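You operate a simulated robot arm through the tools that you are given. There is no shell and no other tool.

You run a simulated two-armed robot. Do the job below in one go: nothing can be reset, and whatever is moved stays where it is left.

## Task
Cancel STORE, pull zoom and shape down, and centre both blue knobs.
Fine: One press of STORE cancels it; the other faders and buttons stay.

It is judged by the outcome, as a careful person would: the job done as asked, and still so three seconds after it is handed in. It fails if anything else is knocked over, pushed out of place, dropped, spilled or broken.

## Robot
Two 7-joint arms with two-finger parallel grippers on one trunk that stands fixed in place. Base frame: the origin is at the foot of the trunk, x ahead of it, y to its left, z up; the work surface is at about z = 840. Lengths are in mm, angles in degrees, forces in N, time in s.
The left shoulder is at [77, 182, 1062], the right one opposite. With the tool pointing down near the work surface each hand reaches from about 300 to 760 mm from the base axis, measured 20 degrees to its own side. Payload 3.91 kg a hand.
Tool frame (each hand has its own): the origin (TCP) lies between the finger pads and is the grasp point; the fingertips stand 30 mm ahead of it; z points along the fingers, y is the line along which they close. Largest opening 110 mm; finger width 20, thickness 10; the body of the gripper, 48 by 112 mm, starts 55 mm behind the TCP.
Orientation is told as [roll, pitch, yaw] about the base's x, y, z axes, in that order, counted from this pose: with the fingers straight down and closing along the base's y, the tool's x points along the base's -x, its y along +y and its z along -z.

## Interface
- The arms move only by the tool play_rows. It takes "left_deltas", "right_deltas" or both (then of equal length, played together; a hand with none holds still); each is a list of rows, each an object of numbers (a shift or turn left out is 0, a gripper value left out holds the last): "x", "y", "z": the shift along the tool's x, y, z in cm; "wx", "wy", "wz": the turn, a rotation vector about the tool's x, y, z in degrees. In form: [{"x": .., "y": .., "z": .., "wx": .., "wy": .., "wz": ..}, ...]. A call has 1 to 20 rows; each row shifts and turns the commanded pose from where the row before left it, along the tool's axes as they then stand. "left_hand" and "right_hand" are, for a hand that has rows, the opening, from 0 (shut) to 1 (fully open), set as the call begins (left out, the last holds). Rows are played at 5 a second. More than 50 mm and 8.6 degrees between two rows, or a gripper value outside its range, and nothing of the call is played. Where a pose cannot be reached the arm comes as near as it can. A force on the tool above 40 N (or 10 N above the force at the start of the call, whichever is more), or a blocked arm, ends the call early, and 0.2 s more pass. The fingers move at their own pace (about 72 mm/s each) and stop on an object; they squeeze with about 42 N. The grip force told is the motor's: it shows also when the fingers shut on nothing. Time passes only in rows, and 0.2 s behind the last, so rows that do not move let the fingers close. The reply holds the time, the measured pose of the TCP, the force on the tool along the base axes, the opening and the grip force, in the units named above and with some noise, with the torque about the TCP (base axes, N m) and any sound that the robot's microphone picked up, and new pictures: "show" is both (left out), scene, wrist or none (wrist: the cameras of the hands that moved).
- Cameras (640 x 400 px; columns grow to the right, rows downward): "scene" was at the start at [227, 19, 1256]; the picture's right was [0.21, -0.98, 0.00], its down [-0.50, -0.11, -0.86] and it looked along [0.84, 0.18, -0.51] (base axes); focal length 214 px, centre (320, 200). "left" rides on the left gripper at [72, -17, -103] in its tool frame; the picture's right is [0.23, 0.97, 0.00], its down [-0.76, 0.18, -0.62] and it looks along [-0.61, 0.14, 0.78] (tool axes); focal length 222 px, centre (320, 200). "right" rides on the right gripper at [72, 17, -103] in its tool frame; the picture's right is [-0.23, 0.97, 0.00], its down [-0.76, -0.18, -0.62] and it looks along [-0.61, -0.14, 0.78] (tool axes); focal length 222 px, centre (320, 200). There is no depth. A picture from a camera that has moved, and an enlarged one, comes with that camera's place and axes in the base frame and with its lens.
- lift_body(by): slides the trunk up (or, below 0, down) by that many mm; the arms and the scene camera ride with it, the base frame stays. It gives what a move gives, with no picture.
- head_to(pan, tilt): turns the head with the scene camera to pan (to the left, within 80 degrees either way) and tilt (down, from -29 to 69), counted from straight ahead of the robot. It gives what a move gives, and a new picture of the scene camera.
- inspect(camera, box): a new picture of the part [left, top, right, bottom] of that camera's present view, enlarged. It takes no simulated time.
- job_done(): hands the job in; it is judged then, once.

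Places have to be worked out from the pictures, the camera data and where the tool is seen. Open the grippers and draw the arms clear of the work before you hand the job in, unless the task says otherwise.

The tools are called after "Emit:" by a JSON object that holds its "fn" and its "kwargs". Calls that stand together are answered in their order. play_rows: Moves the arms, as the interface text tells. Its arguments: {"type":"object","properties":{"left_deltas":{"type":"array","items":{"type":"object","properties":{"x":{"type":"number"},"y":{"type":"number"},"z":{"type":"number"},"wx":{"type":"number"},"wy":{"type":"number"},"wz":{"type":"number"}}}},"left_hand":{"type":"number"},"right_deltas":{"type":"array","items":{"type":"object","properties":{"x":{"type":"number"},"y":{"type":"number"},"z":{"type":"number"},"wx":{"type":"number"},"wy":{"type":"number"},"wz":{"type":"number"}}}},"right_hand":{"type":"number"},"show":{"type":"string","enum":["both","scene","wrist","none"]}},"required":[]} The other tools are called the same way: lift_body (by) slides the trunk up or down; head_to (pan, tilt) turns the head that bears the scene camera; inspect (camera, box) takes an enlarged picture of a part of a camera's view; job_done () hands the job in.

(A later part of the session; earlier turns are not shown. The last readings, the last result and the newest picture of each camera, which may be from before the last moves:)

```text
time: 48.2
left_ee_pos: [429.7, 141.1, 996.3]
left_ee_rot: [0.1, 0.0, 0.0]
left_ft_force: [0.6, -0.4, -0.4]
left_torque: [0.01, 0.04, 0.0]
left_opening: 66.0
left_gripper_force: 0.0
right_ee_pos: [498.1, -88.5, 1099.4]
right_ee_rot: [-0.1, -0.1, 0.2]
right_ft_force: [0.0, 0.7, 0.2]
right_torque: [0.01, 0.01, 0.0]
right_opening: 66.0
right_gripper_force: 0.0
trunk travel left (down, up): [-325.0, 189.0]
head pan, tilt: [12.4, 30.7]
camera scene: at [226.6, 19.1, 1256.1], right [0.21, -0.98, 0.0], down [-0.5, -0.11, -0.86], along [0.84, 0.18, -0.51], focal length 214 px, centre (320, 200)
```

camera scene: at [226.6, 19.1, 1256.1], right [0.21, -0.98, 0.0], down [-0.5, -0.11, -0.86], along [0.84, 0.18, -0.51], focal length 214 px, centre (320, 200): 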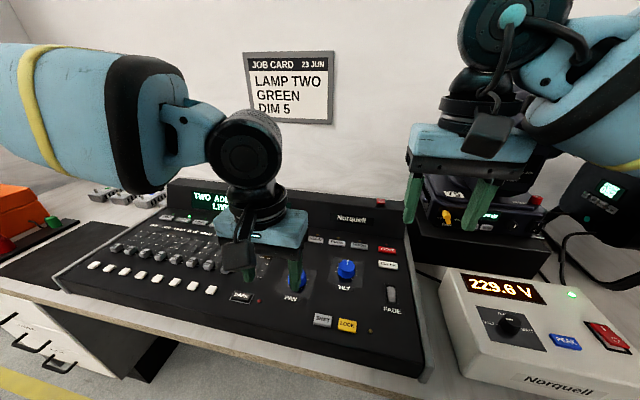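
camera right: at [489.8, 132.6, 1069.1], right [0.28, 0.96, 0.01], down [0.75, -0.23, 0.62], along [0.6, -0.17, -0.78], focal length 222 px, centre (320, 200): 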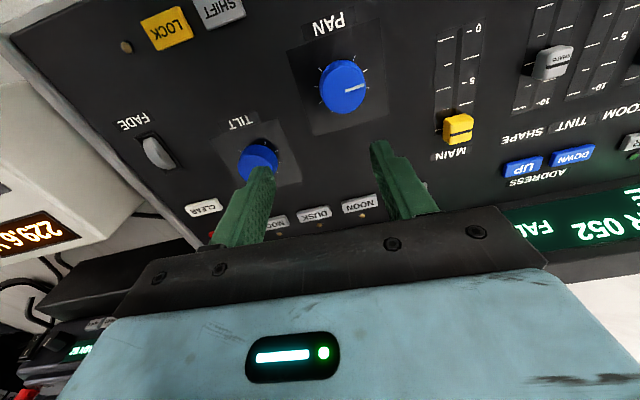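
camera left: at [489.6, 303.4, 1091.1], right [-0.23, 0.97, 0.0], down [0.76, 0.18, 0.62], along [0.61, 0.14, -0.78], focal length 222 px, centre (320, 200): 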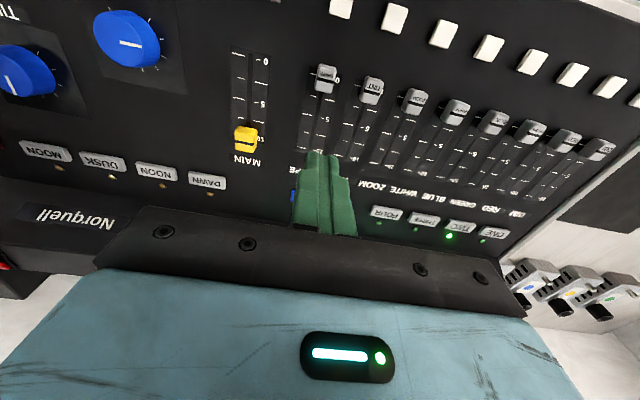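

That worked: the left hand is at (430, 141, 996). Now forward along y≈141 toward PAN in short steps.

Emit:
{"fn": "play_rows", "kwargs": {"left_deltas": [{"x": -2.2, "z": 0.8}, {"x": -2.2, "z": 0.8}, {"x": -2.2, "z": 0.8}, {"x": -2.2, "z": 0.8}, {"x": -2.1, "z": 0.8}, {}], "left_hand": 0.6, "show": "both"}}

Emit:
{"fn": "inspect", "kwargs": {"camera": "left", "box": [190, 60, 450, 220]}}

```text
time: 49.6
left_ee_pos: [528.4, 150.5, 961.4]
left_ee_rot: [0.0, -0.1, 0.1]
left_ft_force: [0.7, 0.3, -0.1]
left_torque: [-0.01, 0.0, -0.02]
left_opening: 66.0
left_gripper_force: 0.1
left hand out of reach, approached as far as the arm can: row 4, 5
right_ee_pos: [498.1, -88.7, 1098.6]
right_ee_rot: [0.1, -0.1, 0.3]
right_ft_force: [-1.0, 0.6, -0.9]
right_torque: [0.0, 0.0, -0.01]
right_opening: 66.4
right_gripper_force: 0.0
trunk travel left (down, up): [-325.0, 189.0]
head pan, tilt: [12.4, 30.7]
camera scene: at [227.0, 19.0, 1256.0], right [0.21, -0.98, 0.0], down [-0.5, -0.11, -0.86], along [0.84, 0.18, -0.51], focal length 214 px, centre (320, 200)
camera left: at [456.2, 132.7, 1065.4], right [-0.23, 0.97, 0.0], down [0.76, 0.18, 0.62], along [0.61, 0.14, -0.78], focal length 222 px, centre (320, 200)
```

scene: 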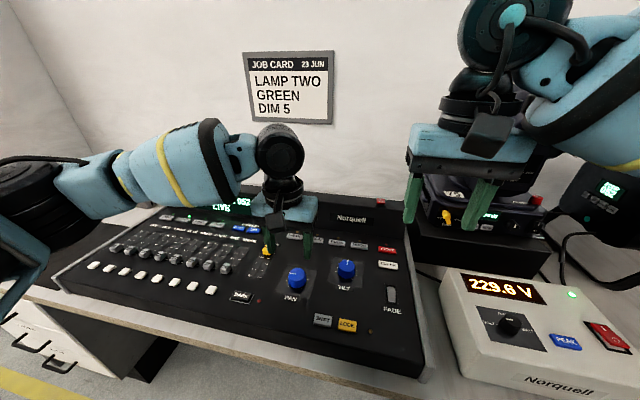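
left: 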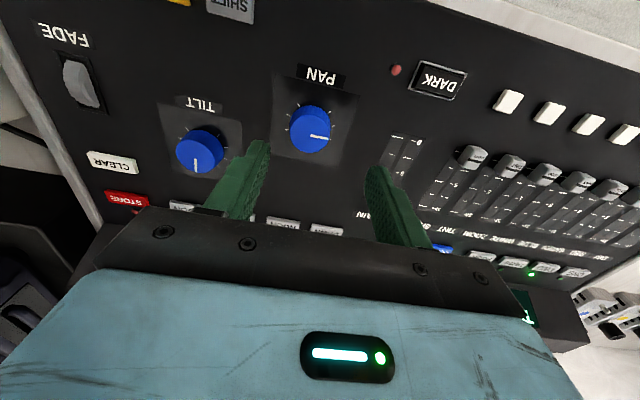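

```text
2.46 times, centred on (320, 140) of left
camera zoom: at [456.2, 132.7, 1065.4], right [-0.23, 0.97, 0.0], down [0.76, 0.18, 0.62], along [0.61, 0.14, -0.78], focal length 547 px, centre (320, 348)
```

zoom: 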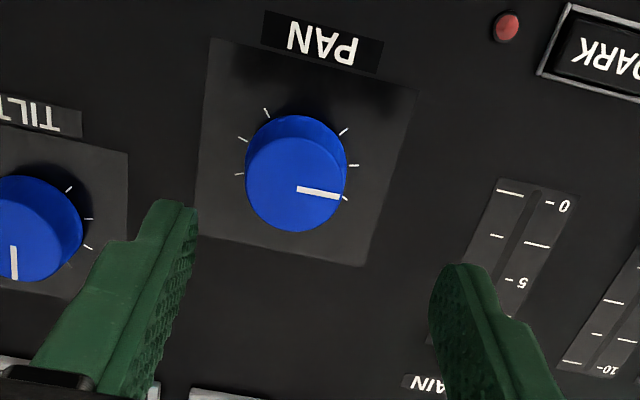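

The left arm meets its limit again at (528, 150), but the limit eases the lower the hand is relative to the shoulder. So I raise the trunk by 120 mm, which puts the hand relatively lower when it works at the panel.

Emit:
{"fn": "lift_body", "kwargs": {"by": 120}}

```text
time: 51.1
left_ee_pos: [513.6, 150.7, 1169.4]
left_ee_rot: [-0.1, -10.6, 0.2]
left_ft_force: [0.0, -0.6, -0.6]
left_torque: [0.01, 0.02, -0.01]
left_opening: 66.1
left_gripper_force: 0.0
right_ee_pos: [498.5, -90.9, 1219.1]
right_ee_rot: [-0.1, 0.0, 0.2]
right_ft_force: [-0.7, 0.5, 0.4]
right_torque: [-0.01, 0.01, -0.01]
right_opening: 65.8
right_gripper_force: 0.0
trunk travel left (down, up): [-445.0, 69.0]
head pan, tilt: [12.4, 30.7]
```

The left hand rose more than the trunk and pitched by 10°, which I did not expect. I look at the scene before doing anything else.

Emit:
{"fn": "head_to", "kwargs": {"pan": 12.4, "tilt": 38}}

Emit:
{"fn": "play_rows", "kwargs": {"left_deltas": [{}], "show": "both"}}

```text
time: 51.8
left_ee_pos: [513.8, 151.0, 1172.9]
left_ee_rot: [-0.2, -10.8, 0.2]
left_ft_force: [-0.2, 0.5, 0.6]
left_torque: [0.03, 0.0, 0.0]
left_opening: 65.8
left_gripper_force: 0.1
right_ee_pos: [497.5, -89.6, 1220.6]
right_ee_rot: [0.0, 0.0, 0.3]
right_ft_force: [0.4, -1.3, 0.1]
right_torque: [0.0, 0.01, -0.01]
right_opening: 66.0
right_gripper_force: 0.0
trunk travel left (down, up): [-445.0, 69.0]
head pan, tilt: [12.4, 38.0]
camera scene: at [172.4, 18.2, 1378.7], right [0.21, -0.98, 0.0], down [-0.6, -0.13, -0.79], along [0.77, 0.17, -0.62], focal length 214 px, centre (320, 200)
```

scene: 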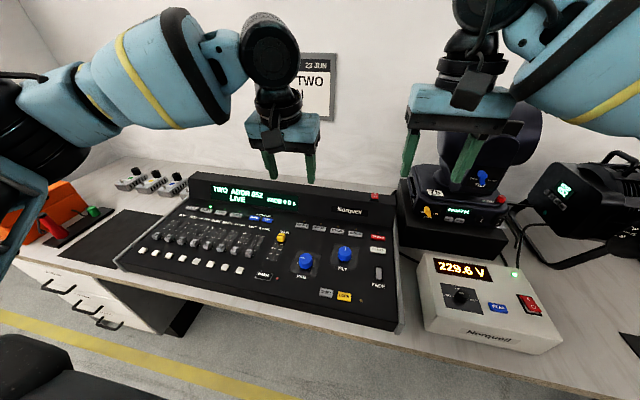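

```text
time: 52.2
left_ee_pos: [512.2, 149.5, 1173.4]
left_ee_rot: [-0.1, -10.8, 0.2]
left_ft_force: [1.3, 0.2, -0.3]
left_torque: [-0.02, 0.0, 0.01]
left_opening: 66.3
left_gripper_force: 0.1
right_ee_pos: [498.4, -89.4, 1219.7]
right_ee_rot: [0.0, -0.1, 0.2]
right_ft_force: [0.0, 0.2, -0.7]
right_torque: [0.0, -0.02, 0.04]
right_opening: 65.8
right_gripper_force: 0.1
trunk travel left (down, up): [-445.0, 69.0]
head pan, tilt: [12.4, 38.0]
camera scene: at [172.5, 18.2, 1378.6], right [0.21, -0.98, 0.0], down [-0.6, -0.13, -0.79], along [0.77, 0.17, -0.62], focal length 214 px, centre (320, 200)
camera left: at [422.0, 133.2, 1260.3], right [-0.23, 0.97, -0.04], down [0.63, 0.18, 0.75], along [0.74, 0.14, -0.65], focal length 222 px, centre (320, 200)
```

scene: 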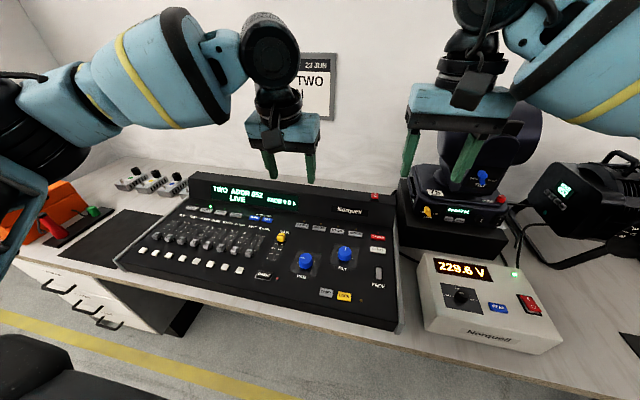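
left: 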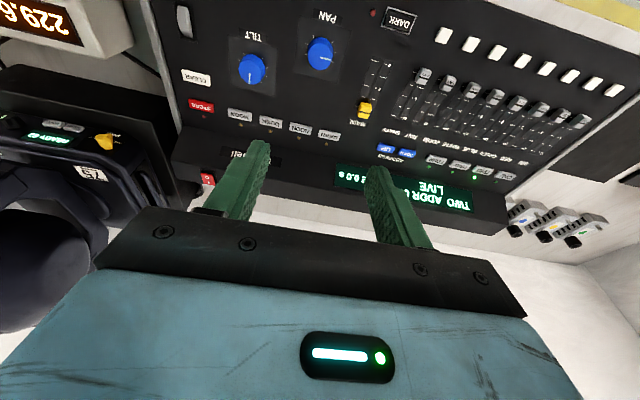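

The scene is undisturbed; the left arm's shoulder simply swung up during the lift. I level the left hand again (+10.8° about y) and test lowering it straight down.

Emit:
{"fn": "play_rows", "kwargs": {"left_deltas": [{"wy": 5.4}, {"wy": 5.4}, {"z": 2.0}, {"z": 2.5}, {"z": 2.5}, {}], "left_hand": 0.6, "show": "scene"}}

```text
time: 53.6
left_ee_pos: [497.9, 180.8, 1098.7]
left_ee_rot: [-0.1, 0.1, 0.2]
left_ft_force: [-0.3, 0.7, -0.1]
left_torque: [0.02, -0.01, 0.03]
left_opening: 65.7
left_gripper_force: 0.1
left hand out of reach, approached as far as the arm can: row 1, 2
right_ee_pos: [498.9, -88.9, 1219.9]
right_ee_rot: [-0.1, -0.1, 0.1]
right_ft_force: [0.7, -0.4, 0.8]
right_torque: [0.03, 0.02, 0.02]
right_opening: 66.3
right_gripper_force: 0.1
trunk travel left (down, up): [-445.0, 69.0]
head pan, tilt: [12.4, 38.0]
camera scene: at [172.3, 18.5, 1378.7], right [0.21, -0.98, 0.0], down [-0.6, -0.13, -0.79], along [0.77, 0.17, -0.62], focal length 214 px, centre (320, 200)
```

scene: 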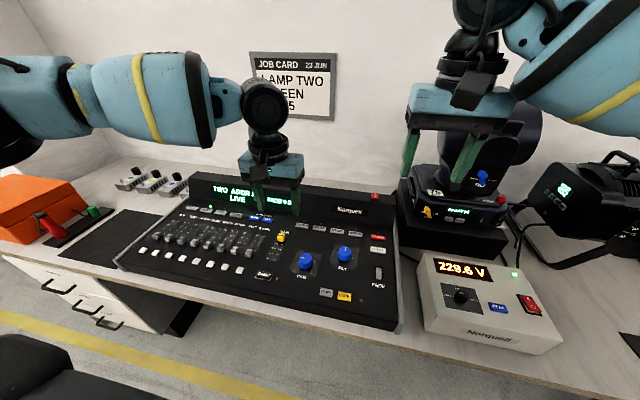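

Level again at (498, 181, 1099). I go down and inward in short steps toward (480, 142, 950), staying closer to the body first.

Emit:
{"fn": "play_rows", "kwargs": {"left_deltas": [{"x": 0.3, "y": -0.6, "z": 2.5}, {"x": 0.3, "y": -0.6, "z": 2.5}, {"x": 0.3, "y": -0.7, "z": 2.5}, {"x": 0.3, "y": -0.7, "z": 2.5}, {"x": 0.3, "y": -0.7, "z": 2.5}, {"x": 0.3, "y": -0.6, "z": 2.5}, {}], "left_hand": 0.6, "show": "scene"}}

```text
time: 55.2
left_ee_pos: [480.6, 141.4, 950.1]
left_ee_rot: [-0.1, 0.0, 0.2]
left_ft_force: [-0.2, -0.2, 0.5]
left_torque: [0.03, 0.01, 0.0]
left_opening: 65.9
left_gripper_force: 0.0
right_ee_pos: [498.8, -90.3, 1220.3]
right_ee_rot: [0.0, -0.1, 0.2]
right_ft_force: [0.3, 1.0, -0.5]
right_torque: [-0.01, -0.02, 0.01]
right_opening: 65.8
right_gripper_force: 0.1
trunk travel left (down, up): [-445.0, 69.0]
head pan, tilt: [12.4, 38.0]
camera scene: at [172.1, 18.0, 1378.8], right [0.21, -0.98, 0.0], down [-0.6, -0.13, -0.79], along [0.77, 0.17, -0.62], focal length 214 px, centre (320, 200)
```

scene: 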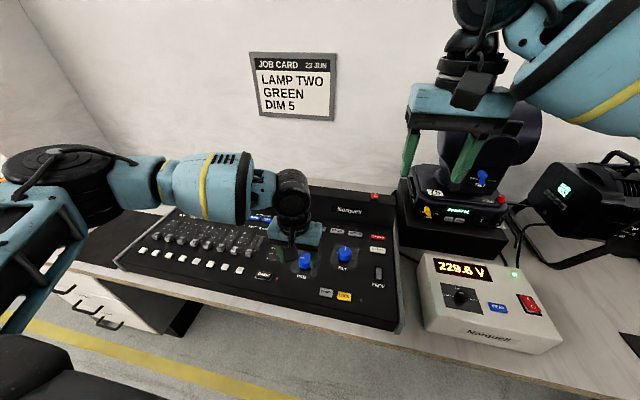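

The higher trunk helps: the hand stands at (481, 141, 950) without limit. Now forward to PAN's axis (≈539, 142).

Emit:
{"fn": "play_rows", "kwargs": {"left_deltas": [{"x": -1.5, "z": 0.3}, {"x": -1.5, "z": 0.3}, {"x": -1.5, "z": 0.2}, {"x": -1.35, "y": 0.05, "z": 0.2}, {}], "left_hand": 0.6, "show": "both"}}

Emit:
{"fn": "inspect", "kwargs": {"camera": "left", "box": [190, 60, 450, 220]}}

```text
time: 56.4
left_ee_pos: [523.7, 165.3, 944.0]
left_ee_rot: [-0.2, 0.0, 0.2]
left_ft_force: [-0.9, -0.6, -0.2]
left_torque: [0.0, -0.03, 0.01]
left_opening: 66.1
left_gripper_force: 0.0
left hand out of reach, approached as far as the arm can: row 1, 2, 3, 4
right_ee_pos: [498.3, -89.3, 1220.1]
right_ee_rot: [0.0, -0.1, 0.3]
right_ft_force: [-0.4, 0.4, 0.4]
right_torque: [-0.02, -0.02, 0.0]
right_opening: 65.9
right_gripper_force: 0.2
trunk travel left (down, up): [-445.0, 69.0]
head pan, tilt: [12.4, 38.0]
camera scene: at [172.5, 18.1, 1378.7], right [0.21, -0.98, 0.0], down [-0.6, -0.13, -0.79], along [0.77, 0.17, -0.62], focal length 214 px, centre (320, 200)
camera left: at [450.1, 148.2, 1048.3], right [-0.23, 0.97, 0.0], down [0.76, 0.18, 0.62], along [0.61, 0.14, -0.78], focal length 222 px, centre (320, 200)
```

scene: 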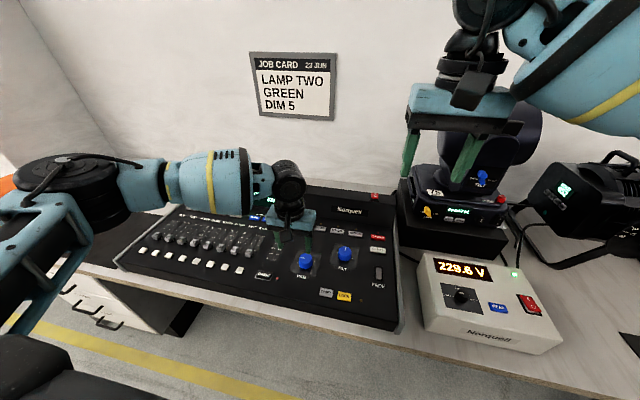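
left: 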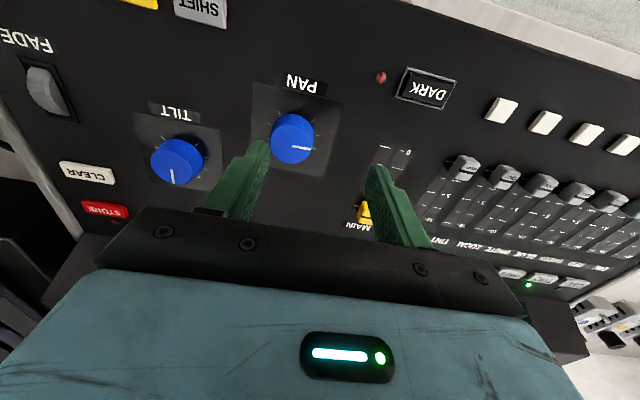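

```text
2.46 times, centred on (320, 140) of left
camera zoom: at [450.1, 148.2, 1048.3], right [-0.23, 0.97, 0.0], down [0.76, 0.18, 0.62], along [0.61, 0.14, -0.78], focal length 547 px, centre (320, 348)
```

zoom: 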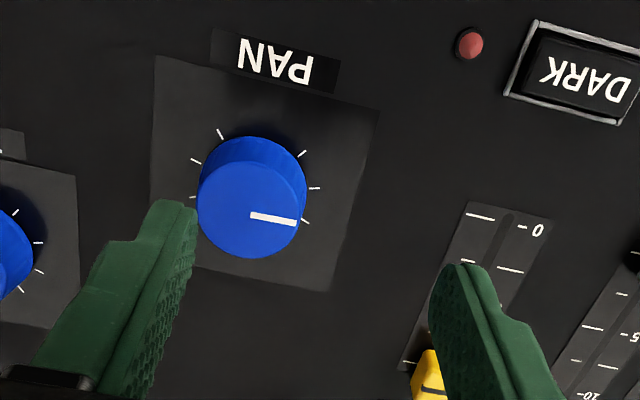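

Raising the trunk made the inward limit worse, so I undo that. First I free both hands: the left up and back, the right further out to its side.

Emit:
{"fn": "play_rows", "kwargs": {"left_deltas": [{"x": 1.0, "z": -2.5}, {"x": 1.5, "z": -3.0}, {"x": 1.5, "z": -3.0}, {"x": 1.5, "z": -3.0}, {"x": 1.5, "z": -3.0}, {"x": 0.5, "z": -3.0}], "right_deltas": [{"y": -2.0}, {"y": -2.0}, {"y": -2.0}, {"y": -2.0}, {"y": -2.0}, {"y": -1.0}], "left_hand": 0.6, "show": "scene"}}

```text
time: 57.8
left_ee_pos: [445.0, 165.0, 1120.8]
left_ee_rot: [-0.3, 0.0, 0.2]
left_ft_force: [0.7, 0.0, 0.3]
left_torque: [0.02, -0.01, 0.01]
left_opening: 65.9
left_gripper_force: 0.0
right_ee_pos: [497.0, -200.4, 1221.5]
right_ee_rot: [0.0, -0.1, 0.2]
right_ft_force: [0.1, -0.8, 0.7]
right_torque: [-0.03, -0.01, 0.0]
right_opening: 66.1
right_gripper_force: 0.1
trunk travel left (down, up): [-445.0, 69.0]
head pan, tilt: [12.4, 38.0]
camera scene: at [172.0, 17.9, 1378.7], right [0.21, -0.98, 0.0], down [-0.6, -0.13, -0.79], along [0.77, 0.17, -0.62], focal length 214 px, centre (320, 200)
```

scene: 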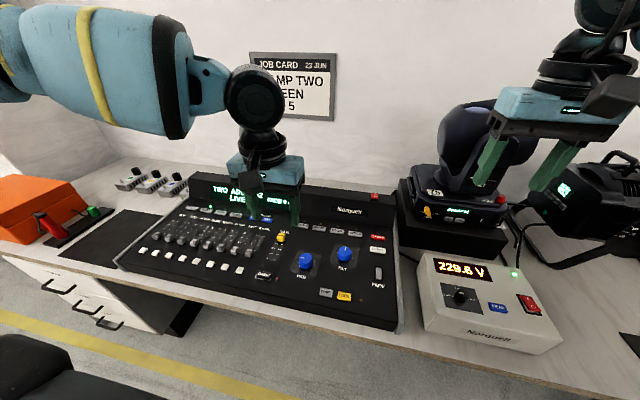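

Both hands are free of limits. I bring the trunk back down by 120 mm.

Emit:
{"fn": "lift_body", "kwargs": {"by": -120}}

```text
time: 59.3
left_ee_pos: [447.2, 165.8, 999.4]
left_ee_rot: [-0.2, 0.0, 0.1]
left_ft_force: [0.9, 0.1, -0.2]
left_torque: [-0.01, -0.03, -0.01]
left_opening: 65.9
left_gripper_force: 0.1
right_ee_pos: [497.3, -199.6, 1101.7]
right_ee_rot: [0.0, -0.1, 0.2]
right_ft_force: [-0.7, 0.1, 0.0]
right_torque: [0.03, 0.01, 0.04]
right_opening: 66.0
right_gripper_force: 0.0
trunk travel left (down, up): [-325.0, 189.0]
head pan, tilt: [12.4, 38.0]
```

Back at the first trunk height with the left hand at (447, 166, 999). I now take the left hand high and well inward — the mirror of the right arm's starting posture — so that its elbow settles differently.

Emit:
{"fn": "play_rows", "kwargs": {"left_deltas": [{"y": -1.0, "z": -3.0}, {"y": -2.0, "z": -3.0}, {"y": -2.0, "z": -3.0}, {"y": -2.5, "z": -3.0}, {"y": -2.5, "z": -3.0}, {"x": -1.5, "y": -2.0}, {"x": -2.0, "y": -1.5}, {"x": -1.5, "y": -0.5}, {}], "left_hand": 0.6, "show": "scene"}}

```text
time: 61.3
left_ee_pos: [459.6, 132.5, 1072.1]
left_ee_rot: [-0.2, -0.1, 0.1]
left_ft_force: [-0.2, 0.0, -0.2]
left_torque: [-0.04, 0.01, 0.01]
left_opening: 65.9
left_gripper_force: 0.0
left hand out of reach, approached as far as the arm can: row 3, 4, 5, 6, 7, 8
right_ee_pos: [499.4, -200.5, 1100.5]
right_ee_rot: [0.1, 0.0, 0.2]
right_ft_force: [-0.6, 0.6, -0.4]
right_torque: [-0.02, 0.03, 0.0]
right_opening: 66.0
right_gripper_force: 0.1
trunk travel left (down, up): [-325.0, 189.0]
head pan, tilt: [12.4, 38.0]
camera scene: at [223.1, 18.1, 1244.7], right [0.21, -0.98, 0.0], down [-0.6, -0.13, -0.79], along [0.77, 0.17, -0.62], focal length 214 px, centre (320, 200)
```

scene: 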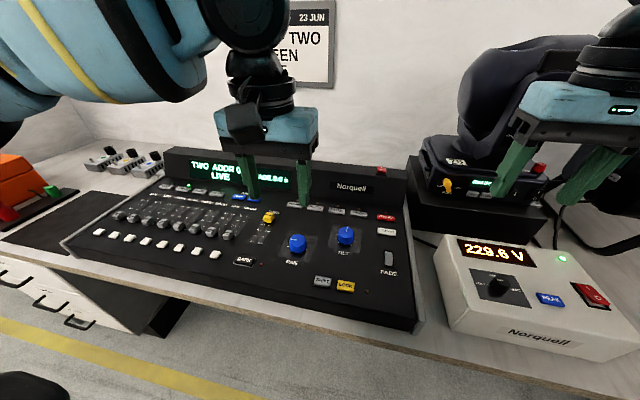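

The left arm also stops inward at height, at (460, 132, 1072), so the posture itself matters. I go out to the fader side again and will come at PAN from the far left, low over the panel but clear of everything.

Emit:
{"fn": "play_rows", "kwargs": {"left_deltas": [{"y": 2.5, "z": 1.0}, {"x": -1.0, "y": 3.0, "z": 1.0}, {"x": -1.5, "y": 3.0, "z": 1.0}, {"x": -2.0, "y": 3.0, "z": 1.5}, {"x": -2.5, "y": 3.0, "z": 1.5}, {"x": -2.5, "y": 2.5, "z": 2.0}, {"x": -2.5, "y": 1.5, "z": 2.5}, {"x": -2.0, "z": 2.5}, {}], "left_hand": 0.6, "show": "scene"}}

```text
time: 63.3
left_ee_pos: [597.3, 319.8, 940.6]
left_ee_rot: [0.0, 0.0, 0.1]
left_ft_force: [-1.0, 0.3, 0.3]
left_torque: [0.01, -0.02, 0.02]
left_opening: 65.9
left_gripper_force: 0.1
right_ee_pos: [497.8, -200.2, 1100.9]
right_ee_rot: [0.0, -0.1, 0.2]
right_ft_force: [-0.3, 0.1, 0.4]
right_torque: [0.0, -0.04, 0.0]
right_opening: 66.1
right_gripper_force: 0.0
trunk travel left (down, up): [-325.0, 189.0]
head pan, tilt: [12.4, 38.0]
camera scene: at [222.8, 18.2, 1244.8], right [0.21, -0.98, 0.0], down [-0.6, -0.13, -0.79], along [0.77, 0.17, -0.62], focal length 214 px, centre (320, 200)
```

scene: 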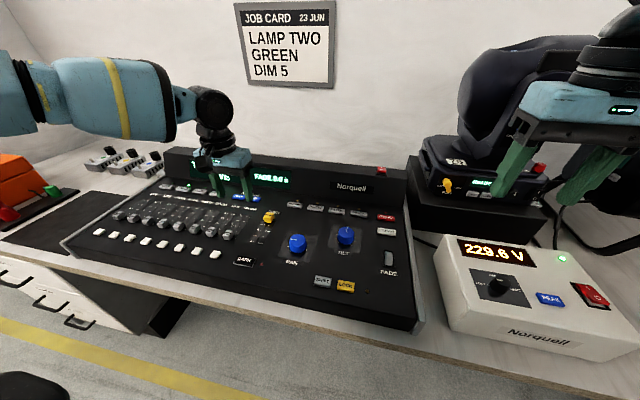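

Now straight from there toward PAN at this low height (tips at z≈905, clear of caps and knobs).

Emit:
{"fn": "play_rows", "kwargs": {"left_deltas": [{"x": 0.6, "y": -2.9}, {"x": 0.8, "y": -2.9}, {"x": 1.0, "y": -3.0}, {"x": 1.1, "y": -3.0}, {"x": 1.1, "y": -3.0}, {"x": 1.2, "y": -3.0}, {}], "left_hand": 0.6, "show": "scene"}}

```text
time: 64.9
left_ee_pos: [544.3, 157.5, 940.1]
left_ee_rot: [-0.1, 0.1, 0.2]
left_ft_force: [0.7, 0.1, 0.4]
left_torque: [-0.03, 0.01, -0.01]
left_opening: 65.9
left_gripper_force: 0.1
left hand out of reach, approached as far as the arm can: row 6
right_ee_pos: [498.0, -200.9, 1100.4]
right_ee_rot: [0.0, -0.2, 0.2]
right_ft_force: [-0.6, 0.5, -0.2]
right_torque: [0.0, -0.01, 0.01]
right_opening: 66.1
right_gripper_force: 0.1
trunk travel left (down, up): [-325.0, 189.0]
head pan, tilt: [12.4, 38.0]
camera scene: at [223.2, 18.0, 1244.7], right [0.21, -0.98, 0.0], down [-0.6, -0.13, -0.79], along [0.77, 0.17, -0.62], focal length 214 px, centre (320, 200)
```

scene: 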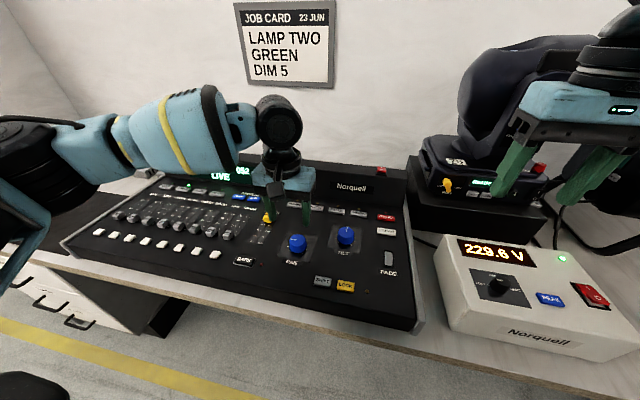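

The inward limit here runs about 11 mm short of PAN, and the two trunk heights show it improves as the trunk goes down. I raise both hands clear, then lower the trunk by 120 mm.

Emit:
{"fn": "play_rows", "kwargs": {"left_deltas": [{"y": 2.0, "z": -2.0}, {"y": 2.0, "z": -2.5}, {"x": 0.5, "y": 2.0, "z": -2.5}, {"x": 1.0, "y": 1.5, "z": -2.5}, {"x": 1.0, "z": -2.5}, {"z": -1.5}], "right_deltas": [{"z": -2.0}, {"z": -2.0}, {"z": -2.0}, {"z": -2.0}, {"z": -2.0}, {"z": -2.0}], "left_hand": 0.6, "show": "scene"}}

```text
time: 66.3
left_ee_pos: [519.5, 231.4, 1076.9]
left_ee_rot: [-0.1, 0.0, 0.1]
left_ft_force: [0.5, 0.3, 0.4]
left_torque: [-0.04, -0.02, 0.0]
left_opening: 65.9
left_gripper_force: 0.1
right_ee_pos: [496.5, -200.6, 1221.5]
right_ee_rot: [-0.1, -0.1, 0.2]
right_ft_force: [-0.1, -0.4, -0.3]
right_torque: [-0.02, 0.03, 0.01]
right_opening: 66.0
right_gripper_force: 0.0
trunk travel left (down, up): [-325.0, 189.0]
head pan, tilt: [12.4, 38.0]
camera scene: at [222.8, 18.4, 1244.8], right [0.21, -0.98, 0.0], down [-0.6, -0.13, -0.79], along [0.77, 0.17, -0.62], focal length 214 px, centre (320, 200)
```

scene: 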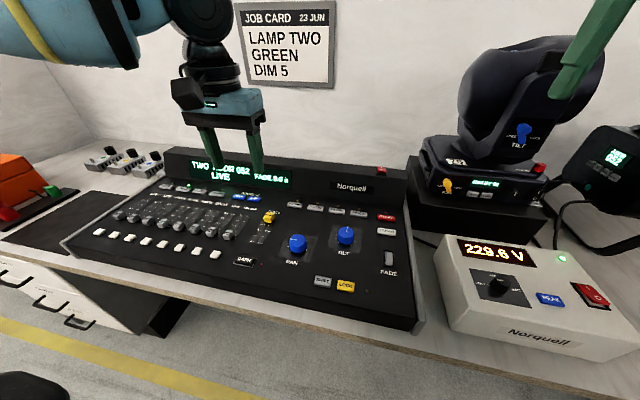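

Both hands are high and free of limits (left 1077, right 1221). I lower the trunk by 100 mm.

Emit:
{"fn": "lift_body", "kwargs": {"by": -100}}

Emit:
{"fn": "play_rows", "kwargs": {"left_deltas": [{}], "show": "both"}}

```text
time: 67.6
left_ee_pos: [521.4, 232.0, 978.3]
left_ee_rot: [0.0, 0.0, 0.0]
left_ft_force: [-0.2, 0.1, -0.1]
left_torque: [-0.04, -0.04, 0.05]
left_opening: 66.0
left_gripper_force: 0.1
right_ee_pos: [497.4, -199.3, 1121.0]
right_ee_rot: [-0.1, -0.2, 0.2]
right_ft_force: [-0.1, 0.6, 0.3]
right_torque: [0.03, -0.04, -0.01]
right_opening: 65.8
right_gripper_force: 0.0
trunk travel left (down, up): [-225.0, 289.0]
head pan, tilt: [12.4, 38.0]
```

```text
time: 68.0
left_ee_pos: [521.5, 232.4, 977.5]
left_ee_rot: [-0.1, 0.0, 0.1]
left_ft_force: [-0.4, 0.9, -0.3]
left_torque: [0.03, 0.02, 0.02]
left_opening: 66.1
left_gripper_force: 0.1
right_ee_pos: [497.6, -201.2, 1119.9]
right_ee_rot: [0.0, 0.0, 0.3]
right_ft_force: [-0.4, -0.9, 1.3]
right_torque: [-0.05, 0.01, -0.04]
right_opening: 66.0
right_gripper_force: 0.1
trunk travel left (down, up): [-225.0, 289.0]
head pan, tilt: [12.4, 38.0]
camera scene: at [251.6, 18.1, 1142.7], right [0.21, -0.98, 0.0], down [-0.6, -0.13, -0.79], along [0.77, 0.17, -0.62], focal length 214 px, centre (320, 200)
camera left: at [449.4, 215.2, 1081.2], right [-0.23, 0.97, 0.0], down [0.76, 0.18, 0.62], along [0.61, 0.14, -0.78], focal length 222 px, centre (320, 200)
```

scene: 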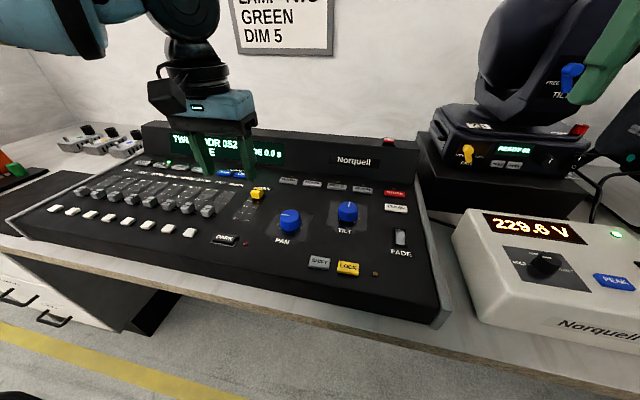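
left: 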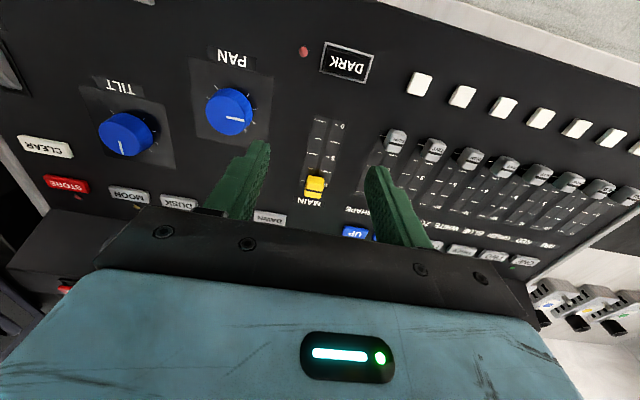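

The trunk also leans the shoulders forward as it lowers, which should help here. I bring the left hand toward PAN again.

Emit:
{"fn": "play_rows", "kwargs": {"left_deltas": [{"x": -0.4, "y": -2.3, "z": 1.0}, {"x": -0.4, "y": -2.3, "z": 1.0}, {"x": -0.4, "y": -2.3, "z": 1.0}, {"x": -0.5, "y": -2.1, "z": 1.0}, {}], "left_hand": 0.6, "show": "both"}}

```text
time: 69.2
left_ee_pos: [539.5, 158.8, 942.8]
left_ee_rot: [0.0, -0.1, 0.1]
left_ft_force: [0.3, -0.2, -0.7]
left_torque: [-0.01, 0.02, 0.0]
left_opening: 66.2
left_gripper_force: 0.1
left hand out of reach, approached as far as the arm can: row 4
right_ee_pos: [498.8, -200.4, 1120.2]
right_ee_rot: [0.1, -0.2, 0.2]
right_ft_force: [0.6, 0.0, 0.0]
right_torque: [0.01, 0.02, 0.01]
right_opening: 66.0
right_gripper_force: 0.0
trunk travel left (down, up): [-225.0, 289.0]
head pan, tilt: [12.4, 38.0]
camera scene: at [252.1, 18.1, 1142.6], right [0.21, -0.98, 0.0], down [-0.6, -0.13, -0.79], along [0.77, 0.17, -0.62], focal length 214 px, centre (320, 200)
camera left: at [467.4, 142.7, 1046.5], right [-0.23, 0.97, 0.0], down [0.76, 0.18, 0.62], along [0.61, 0.14, -0.78], focal length 222 px, centre (320, 200)
```

scene: 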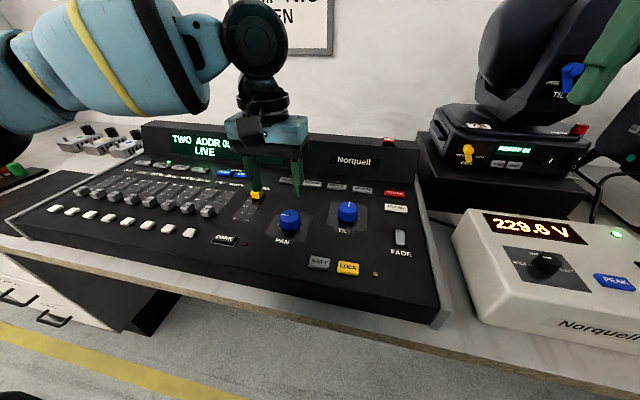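
left: 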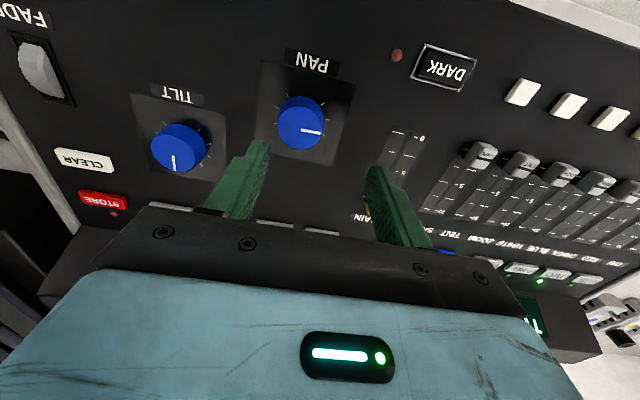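

Limit met at about the same place, (539, 159). I test whether it eases closer to the panel: down 30 mm and inward in small steps.

Emit:
{"fn": "play_rows", "kwargs": {"left_deltas": [{"z": 1.5}, {"z": 1.5}, {"y": -0.6}, {"y": -0.6}, {"y": -0.6}, {}], "left_hand": 0.6, "show": "none"}}

```text
time: 70.6
left_ee_pos: [538.6, 153.0, 913.0]
left_ee_rot: [-0.1, 0.0, 0.2]
left_ft_force: [-0.6, -0.3, -0.4]
left_torque: [-0.02, -0.02, 0.02]
left_opening: 65.9
left_gripper_force: 0.1
left hand out of reach, approached as far as the arm can: row 4, 5
right_ee_pos: [497.3, -201.0, 1120.5]
right_ee_rot: [0.0, 0.0, 0.2]
right_ft_force: [-0.6, -0.6, 0.0]
right_torque: [-0.04, -0.01, 0.01]
right_opening: 66.0
right_gripper_force: 0.1
trunk travel left (down, up): [-225.0, 289.0]
head pan, tilt: [12.4, 38.0]
```

Lower down the limit eases a little (y≈153 at z 913), and it is really a limit on where the wrist can be. So I lean the tool about 5° — wrist back and left, tip toward PAN — which shifts the wrist out by some 20 mm, and then move in over the knob.

Emit:
{"fn": "play_rows", "kwargs": {"left_deltas": [{"z": -1.2, "wx": 2.2, "wy": -1.3}, {"z": -1.0, "wx": 2.1, "wy": -1.3}, {"y": -0.5}, {"y": -0.5}, {}], "left_hand": 0.6, "show": "both"}}

Emit:
{"fn": "inspect", "kwargs": {"camera": "left", "box": [190, 60, 450, 220]}}

```text
time: 71.8
left_ee_pos: [539.3, 144.0, 935.2]
left_ee_rot: [-4.5, -2.6, 0.4]
left_ft_force: [-0.3, -0.1, -0.2]
left_torque: [0.0, -0.01, 0.02]
left_opening: 66.0
left_gripper_force: 0.1
right_ee_pos: [497.7, -200.4, 1119.9]
right_ee_rot: [0.0, 0.0, 0.2]
right_ft_force: [-0.6, 0.4, -0.3]
right_torque: [-0.03, 0.02, -0.01]
right_opening: 65.9
right_gripper_force: 0.0
trunk travel left (down, up): [-225.0, 289.0]
head pan, tilt: [12.4, 38.0]
camera scene: at [251.8, 18.1, 1142.6], right [0.21, -0.98, 0.0], down [-0.6, -0.13, -0.79], along [0.77, 0.17, -0.62], focal length 214 px, centre (320, 200)
camera left: at [461.5, 135.4, 1037.0], right [-0.23, 0.97, -0.09], down [0.73, 0.23, 0.64], along [0.64, 0.08, -0.76], focal length 222 px, centre (320, 200)
```

scene: 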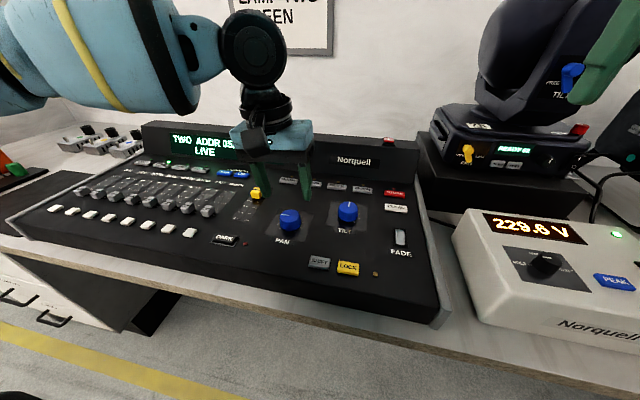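
left: 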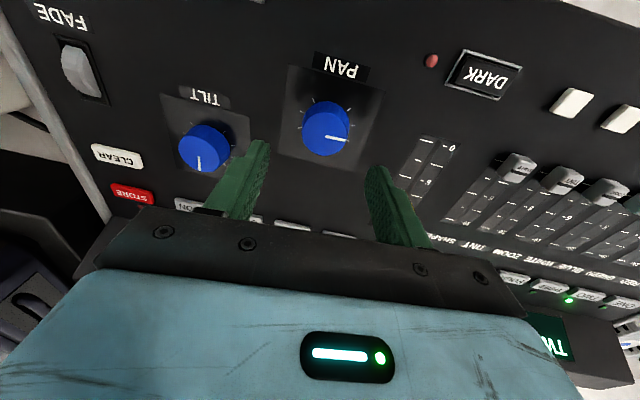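

```text
2.46 times, centred on (320, 140) of left
camera zoom: at [461.5, 135.4, 1037.0], right [-0.23, 0.97, -0.09], down [0.73, 0.23, 0.64], along [0.64, 0.08, -0.76], focal length 547 px, centre (320, 348)
```

zoom: 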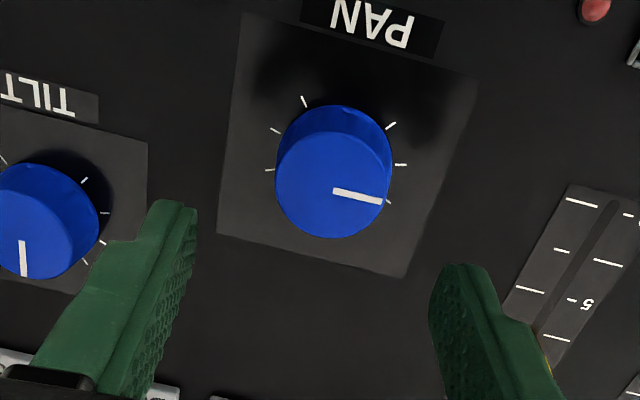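

With the lean the left hand reaches over PAN: (539, 144, 935). The knob's axis reads (538.5, 142) with the pointer close to 90° left. I pre-turn the hand 23° counter-clockwise and shift so that going down along the leaning tool brings the fingertips around the axis.

Emit:
{"fn": "play_rows", "kwargs": {"left_deltas": [{"wz": -7.7}, {"wz": -7.7}, {"wz": -7.6}, {"x": 0.23, "y": 0.59}, {"z": 1.5}, {"z": 1.5}, {}], "left_hand": 0.6, "show": "both"}}

Emit:
{"fn": "inspect", "kwargs": {"camera": "left", "box": [190, 60, 450, 220]}}

```text
time: 73.4
left_ee_pos: [536.5, 145.6, 903.8]
left_ee_rot: [-5.1, -0.7, 23.2]
left_ft_force: [0.4, 0.4, -0.6]
left_torque: [0.0, 0.0, 0.01]
left_opening: 65.8
left_gripper_force: 0.0
right_ee_pos: [499.6, -200.5, 1119.7]
right_ee_rot: [0.0, -0.1, 0.2]
right_ft_force: [-1.1, -1.0, 0.0]
right_torque: [0.01, 0.01, 0.0]
right_opening: 66.0
right_gripper_force: 0.0
trunk travel left (down, up): [-225.0, 289.0]
head pan, tilt: [12.4, 38.0]
camera scene: at [251.7, 18.1, 1142.7], right [0.21, -0.98, 0.0], down [-0.6, -0.13, -0.79], along [0.77, 0.17, -0.62], focal length 214 px, centre (320, 200)
camera left: at [470.9, 110.2, 1008.5], right [-0.59, 0.8, -0.09], down [0.6, 0.51, 0.61], along [0.54, 0.31, -0.78], focal length 222 px, centre (320, 200)
```

scene: 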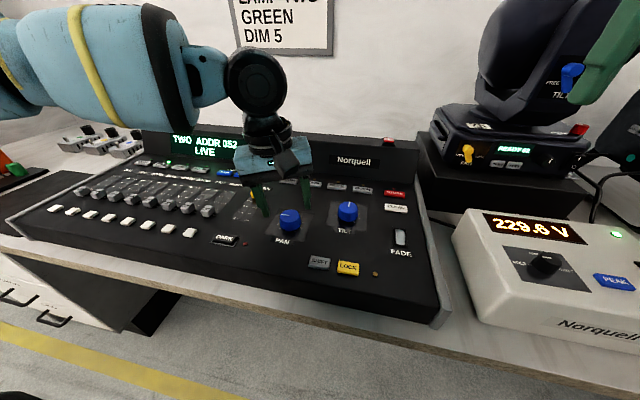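
left: 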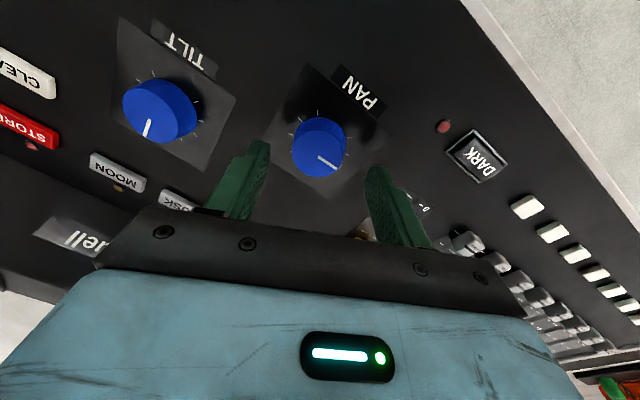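

```text
2.46 times, centred on (320, 140) of left
camera zoom: at [470.9, 110.2, 1008.5], right [-0.59, 0.8, -0.09], down [0.6, 0.51, 0.61], along [0.54, 0.31, -0.78], focal length 547 px, centre (320, 348)
```

zoom: 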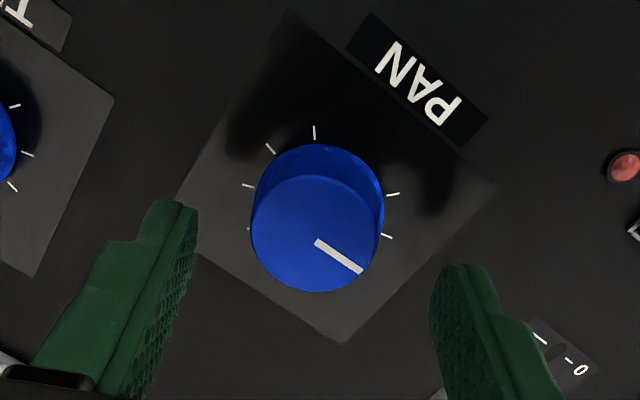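

PAN is centred between the fingers to about half a millimetre. I go down around it with the tips kept about 5 mm above the panel.

Emit:
{"fn": "play_rows", "kwargs": {"left_deltas": [{"y": -0.03, "z": 0.9}, {"z": 0.9}, {"z": 0.7}, {}], "left_hand": 0.6, "show": "both"}}

Emit:
{"fn": "inspect", "kwargs": {"camera": "left", "box": [190, 80, 450, 240]}}

```text
time: 74.4
left_ee_pos: [537.0, 142.8, 879.5]
left_ee_rot: [-5.1, -0.8, 23.1]
left_ft_force: [-0.2, 0.1, -0.7]
left_torque: [0.0, -0.01, 0.01]
left_opening: 66.3
left_gripper_force: 0.1
right_ee_pos: [498.0, -198.3, 1121.2]
right_ee_rot: [0.0, -0.1, 0.1]
right_ft_force: [0.7, -0.2, 0.1]
right_torque: [0.0, -0.01, -0.02]
right_opening: 66.1
right_gripper_force: 0.2
trunk travel left (down, up): [-225.0, 289.0]
head pan, tilt: [12.4, 38.0]
camera scene: at [251.7, 18.1, 1142.7], right [0.21, -0.98, 0.0], down [-0.6, -0.13, -0.79], along [0.77, 0.17, -0.62], focal length 214 px, centre (320, 200)
camera left: at [472.5, 107.2, 983.8], right [-0.59, 0.8, -0.09], down [0.6, 0.51, 0.61], along [0.54, 0.31, -0.78], focal length 222 px, centre (320, 200)
```

scene: 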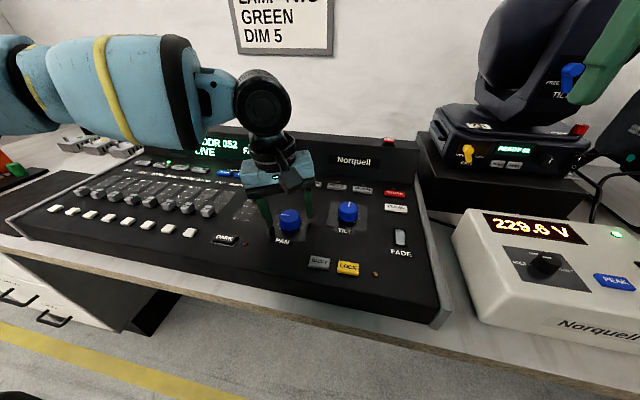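
left: 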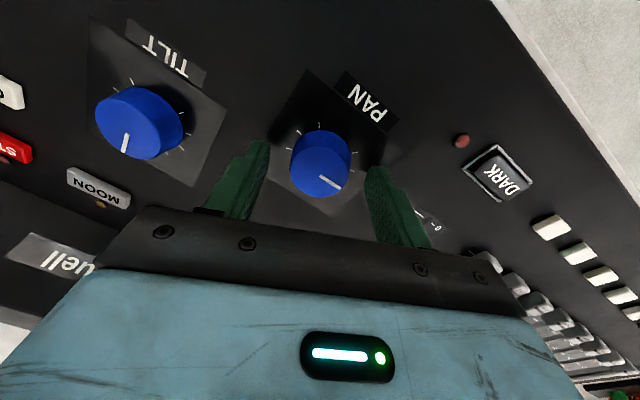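

```text
2.46 times, centred on (320, 160) of left
camera zoom: at [472.5, 107.2, 983.8], right [-0.59, 0.8, -0.09], down [0.6, 0.51, 0.61], along [0.54, 0.31, -0.78], focal length 547 px, centre (320, 298)
```

zoom: 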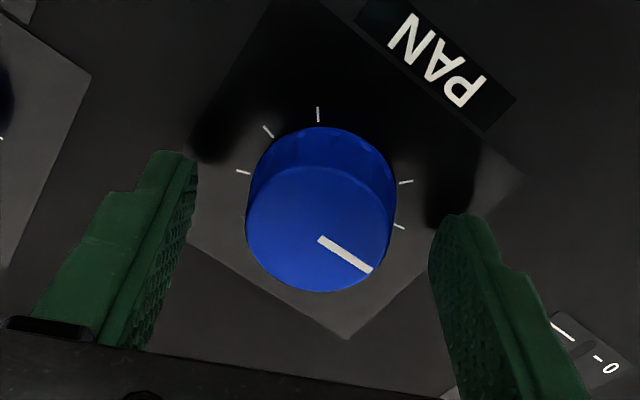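

The knob sits centred between the pads. I close on it without moving and check the forces.

Emit:
{"fn": "play_rows", "kwargs": {"left_deltas": [{}, {}, {}], "left_hand": 0.0, "show": "none"}}

```text
time: 75.2
left_ee_pos: [536.4, 144.0, 879.3]
left_ee_rot: [-5.0, -0.7, 23.1]
left_ft_force: [-1.3, 2.4, -0.2]
left_torque: [0.46, 0.15, -0.02]
left_opening: 40.4
left_gripper_force: 45.0
right_ee_pos: [498.0, -199.1, 1121.6]
right_ee_rot: [-0.1, -0.1, 0.2]
right_ft_force: [-0.2, 0.7, -0.1]
right_torque: [0.01, 0.03, 0.0]
right_opening: 66.2
right_gripper_force: 0.1
trunk travel left (down, up): [-225.0, 289.0]
head pan, tilt: [12.4, 38.0]
```

A good, nearly force-free grip. I start turning clockwise, 21° first, and check the load.

Emit:
{"fn": "play_rows", "kwargs": {"left_deltas": [{"wz": 7}, {"wz": 7}, {"wz": 7}], "left_hand": 0.0, "show": "none"}}

```text
time: 76.0
left_ee_pos: [537.5, 144.5, 879.4]
left_ee_rot: [-4.5, -2.4, 2.1]
left_ft_force: [-1.8, 3.8, -0.6]
left_torque: [-0.13, 1.14, 0.04]
left_opening: 40.1
left_gripper_force: 45.1
right_ee_pos: [498.7, -200.6, 1120.2]
right_ee_rot: [-0.1, -0.2, 0.3]
right_ft_force: [0.4, 0.0, 0.5]
right_torque: [0.01, 0.04, 0.0]
right_opening: 66.3
right_gripper_force: 0.1
trunk travel left (down, up): [-225.0, 289.0]
head pan, tilt: [12.4, 38.0]
```

The load stays small (about 4 N). I continue another 28°.

Emit:
{"fn": "play_rows", "kwargs": {"left_deltas": [{"wz": 7}, {"wz": 7}, {"wz": 7}, {"wz": 7}], "left_hand": 0.0, "show": "both"}}

Emit:
{"fn": "inspect", "kwargs": {"camera": "left", "box": [190, 80, 450, 240]}}

Emit:
{"fn": "inspect", "kwargs": {"camera": "scene", "box": [220, 170, 420, 290]}}

```text
time: 77.0
left_ee_pos: [537.0, 145.6, 879.1]
left_ee_rot: [-2.8, -4.4, -25.9]
left_ft_force: [1.1, 4.4, 4.1]
left_torque: [0.37, 0.87, 0.03]
left_opening: 40.0
left_gripper_force: 44.8
right_ee_pos: [497.4, -199.3, 1121.7]
right_ee_rot: [-0.1, -0.1, 0.3]
right_ft_force: [-0.4, 0.4, 0.2]
right_torque: [0.03, 0.0, -0.02]
right_opening: 65.7
right_gripper_force: 0.1
trunk travel left (down, up): [-225.0, 289.0]
head pan, tilt: [12.4, 38.0]
camera scene: at [251.7, 18.5, 1142.7], right [0.21, -0.98, 0.0], down [-0.6, -0.13, -0.79], along [0.77, 0.17, -0.62], focal length 214 px, centre (320, 200)
camera left: at [460.0, 169.1, 978.7], right [0.22, 0.97, -0.06], down [0.73, -0.12, 0.67], along [0.64, -0.2, -0.74], focal length 222 px, centre (320, 200)
```

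scene: 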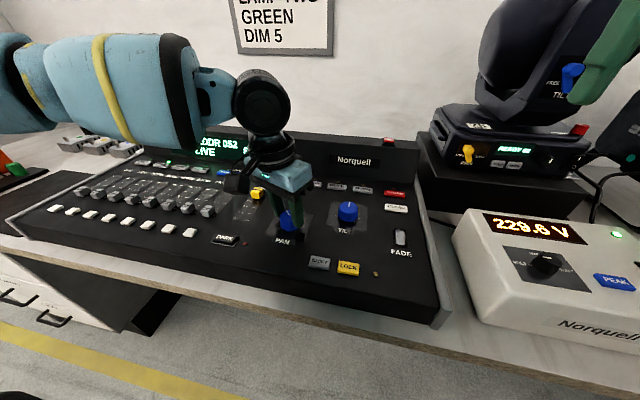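
left: 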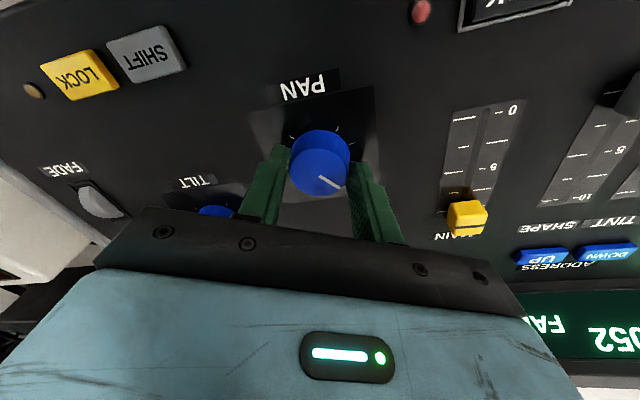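

```text
2.46 times, centred on (320, 160) of left
camera zoom: at [460.0, 169.1, 978.7], right [0.22, 0.97, -0.06], down [0.73, -0.12, 0.67], along [0.64, -0.2, -0.74], focal length 547 px, centre (320, 298)
```

zoom: 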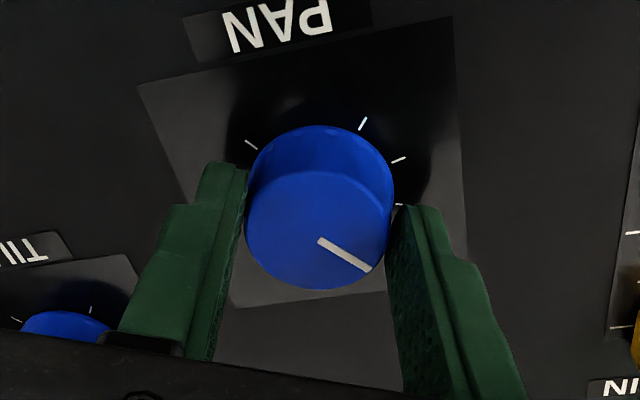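

```text
3.20 times, centred on (320, 230) of scene
camera zoom: at [251.7, 18.5, 1142.7], right [0.21, -0.98, 0.0], down [-0.6, -0.13, -0.79], along [0.77, 0.17, -0.62], focal length 686 px, centre (320, 104)
```

zoom: 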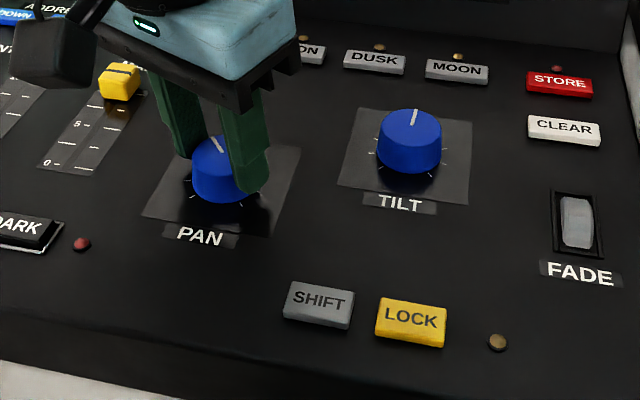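

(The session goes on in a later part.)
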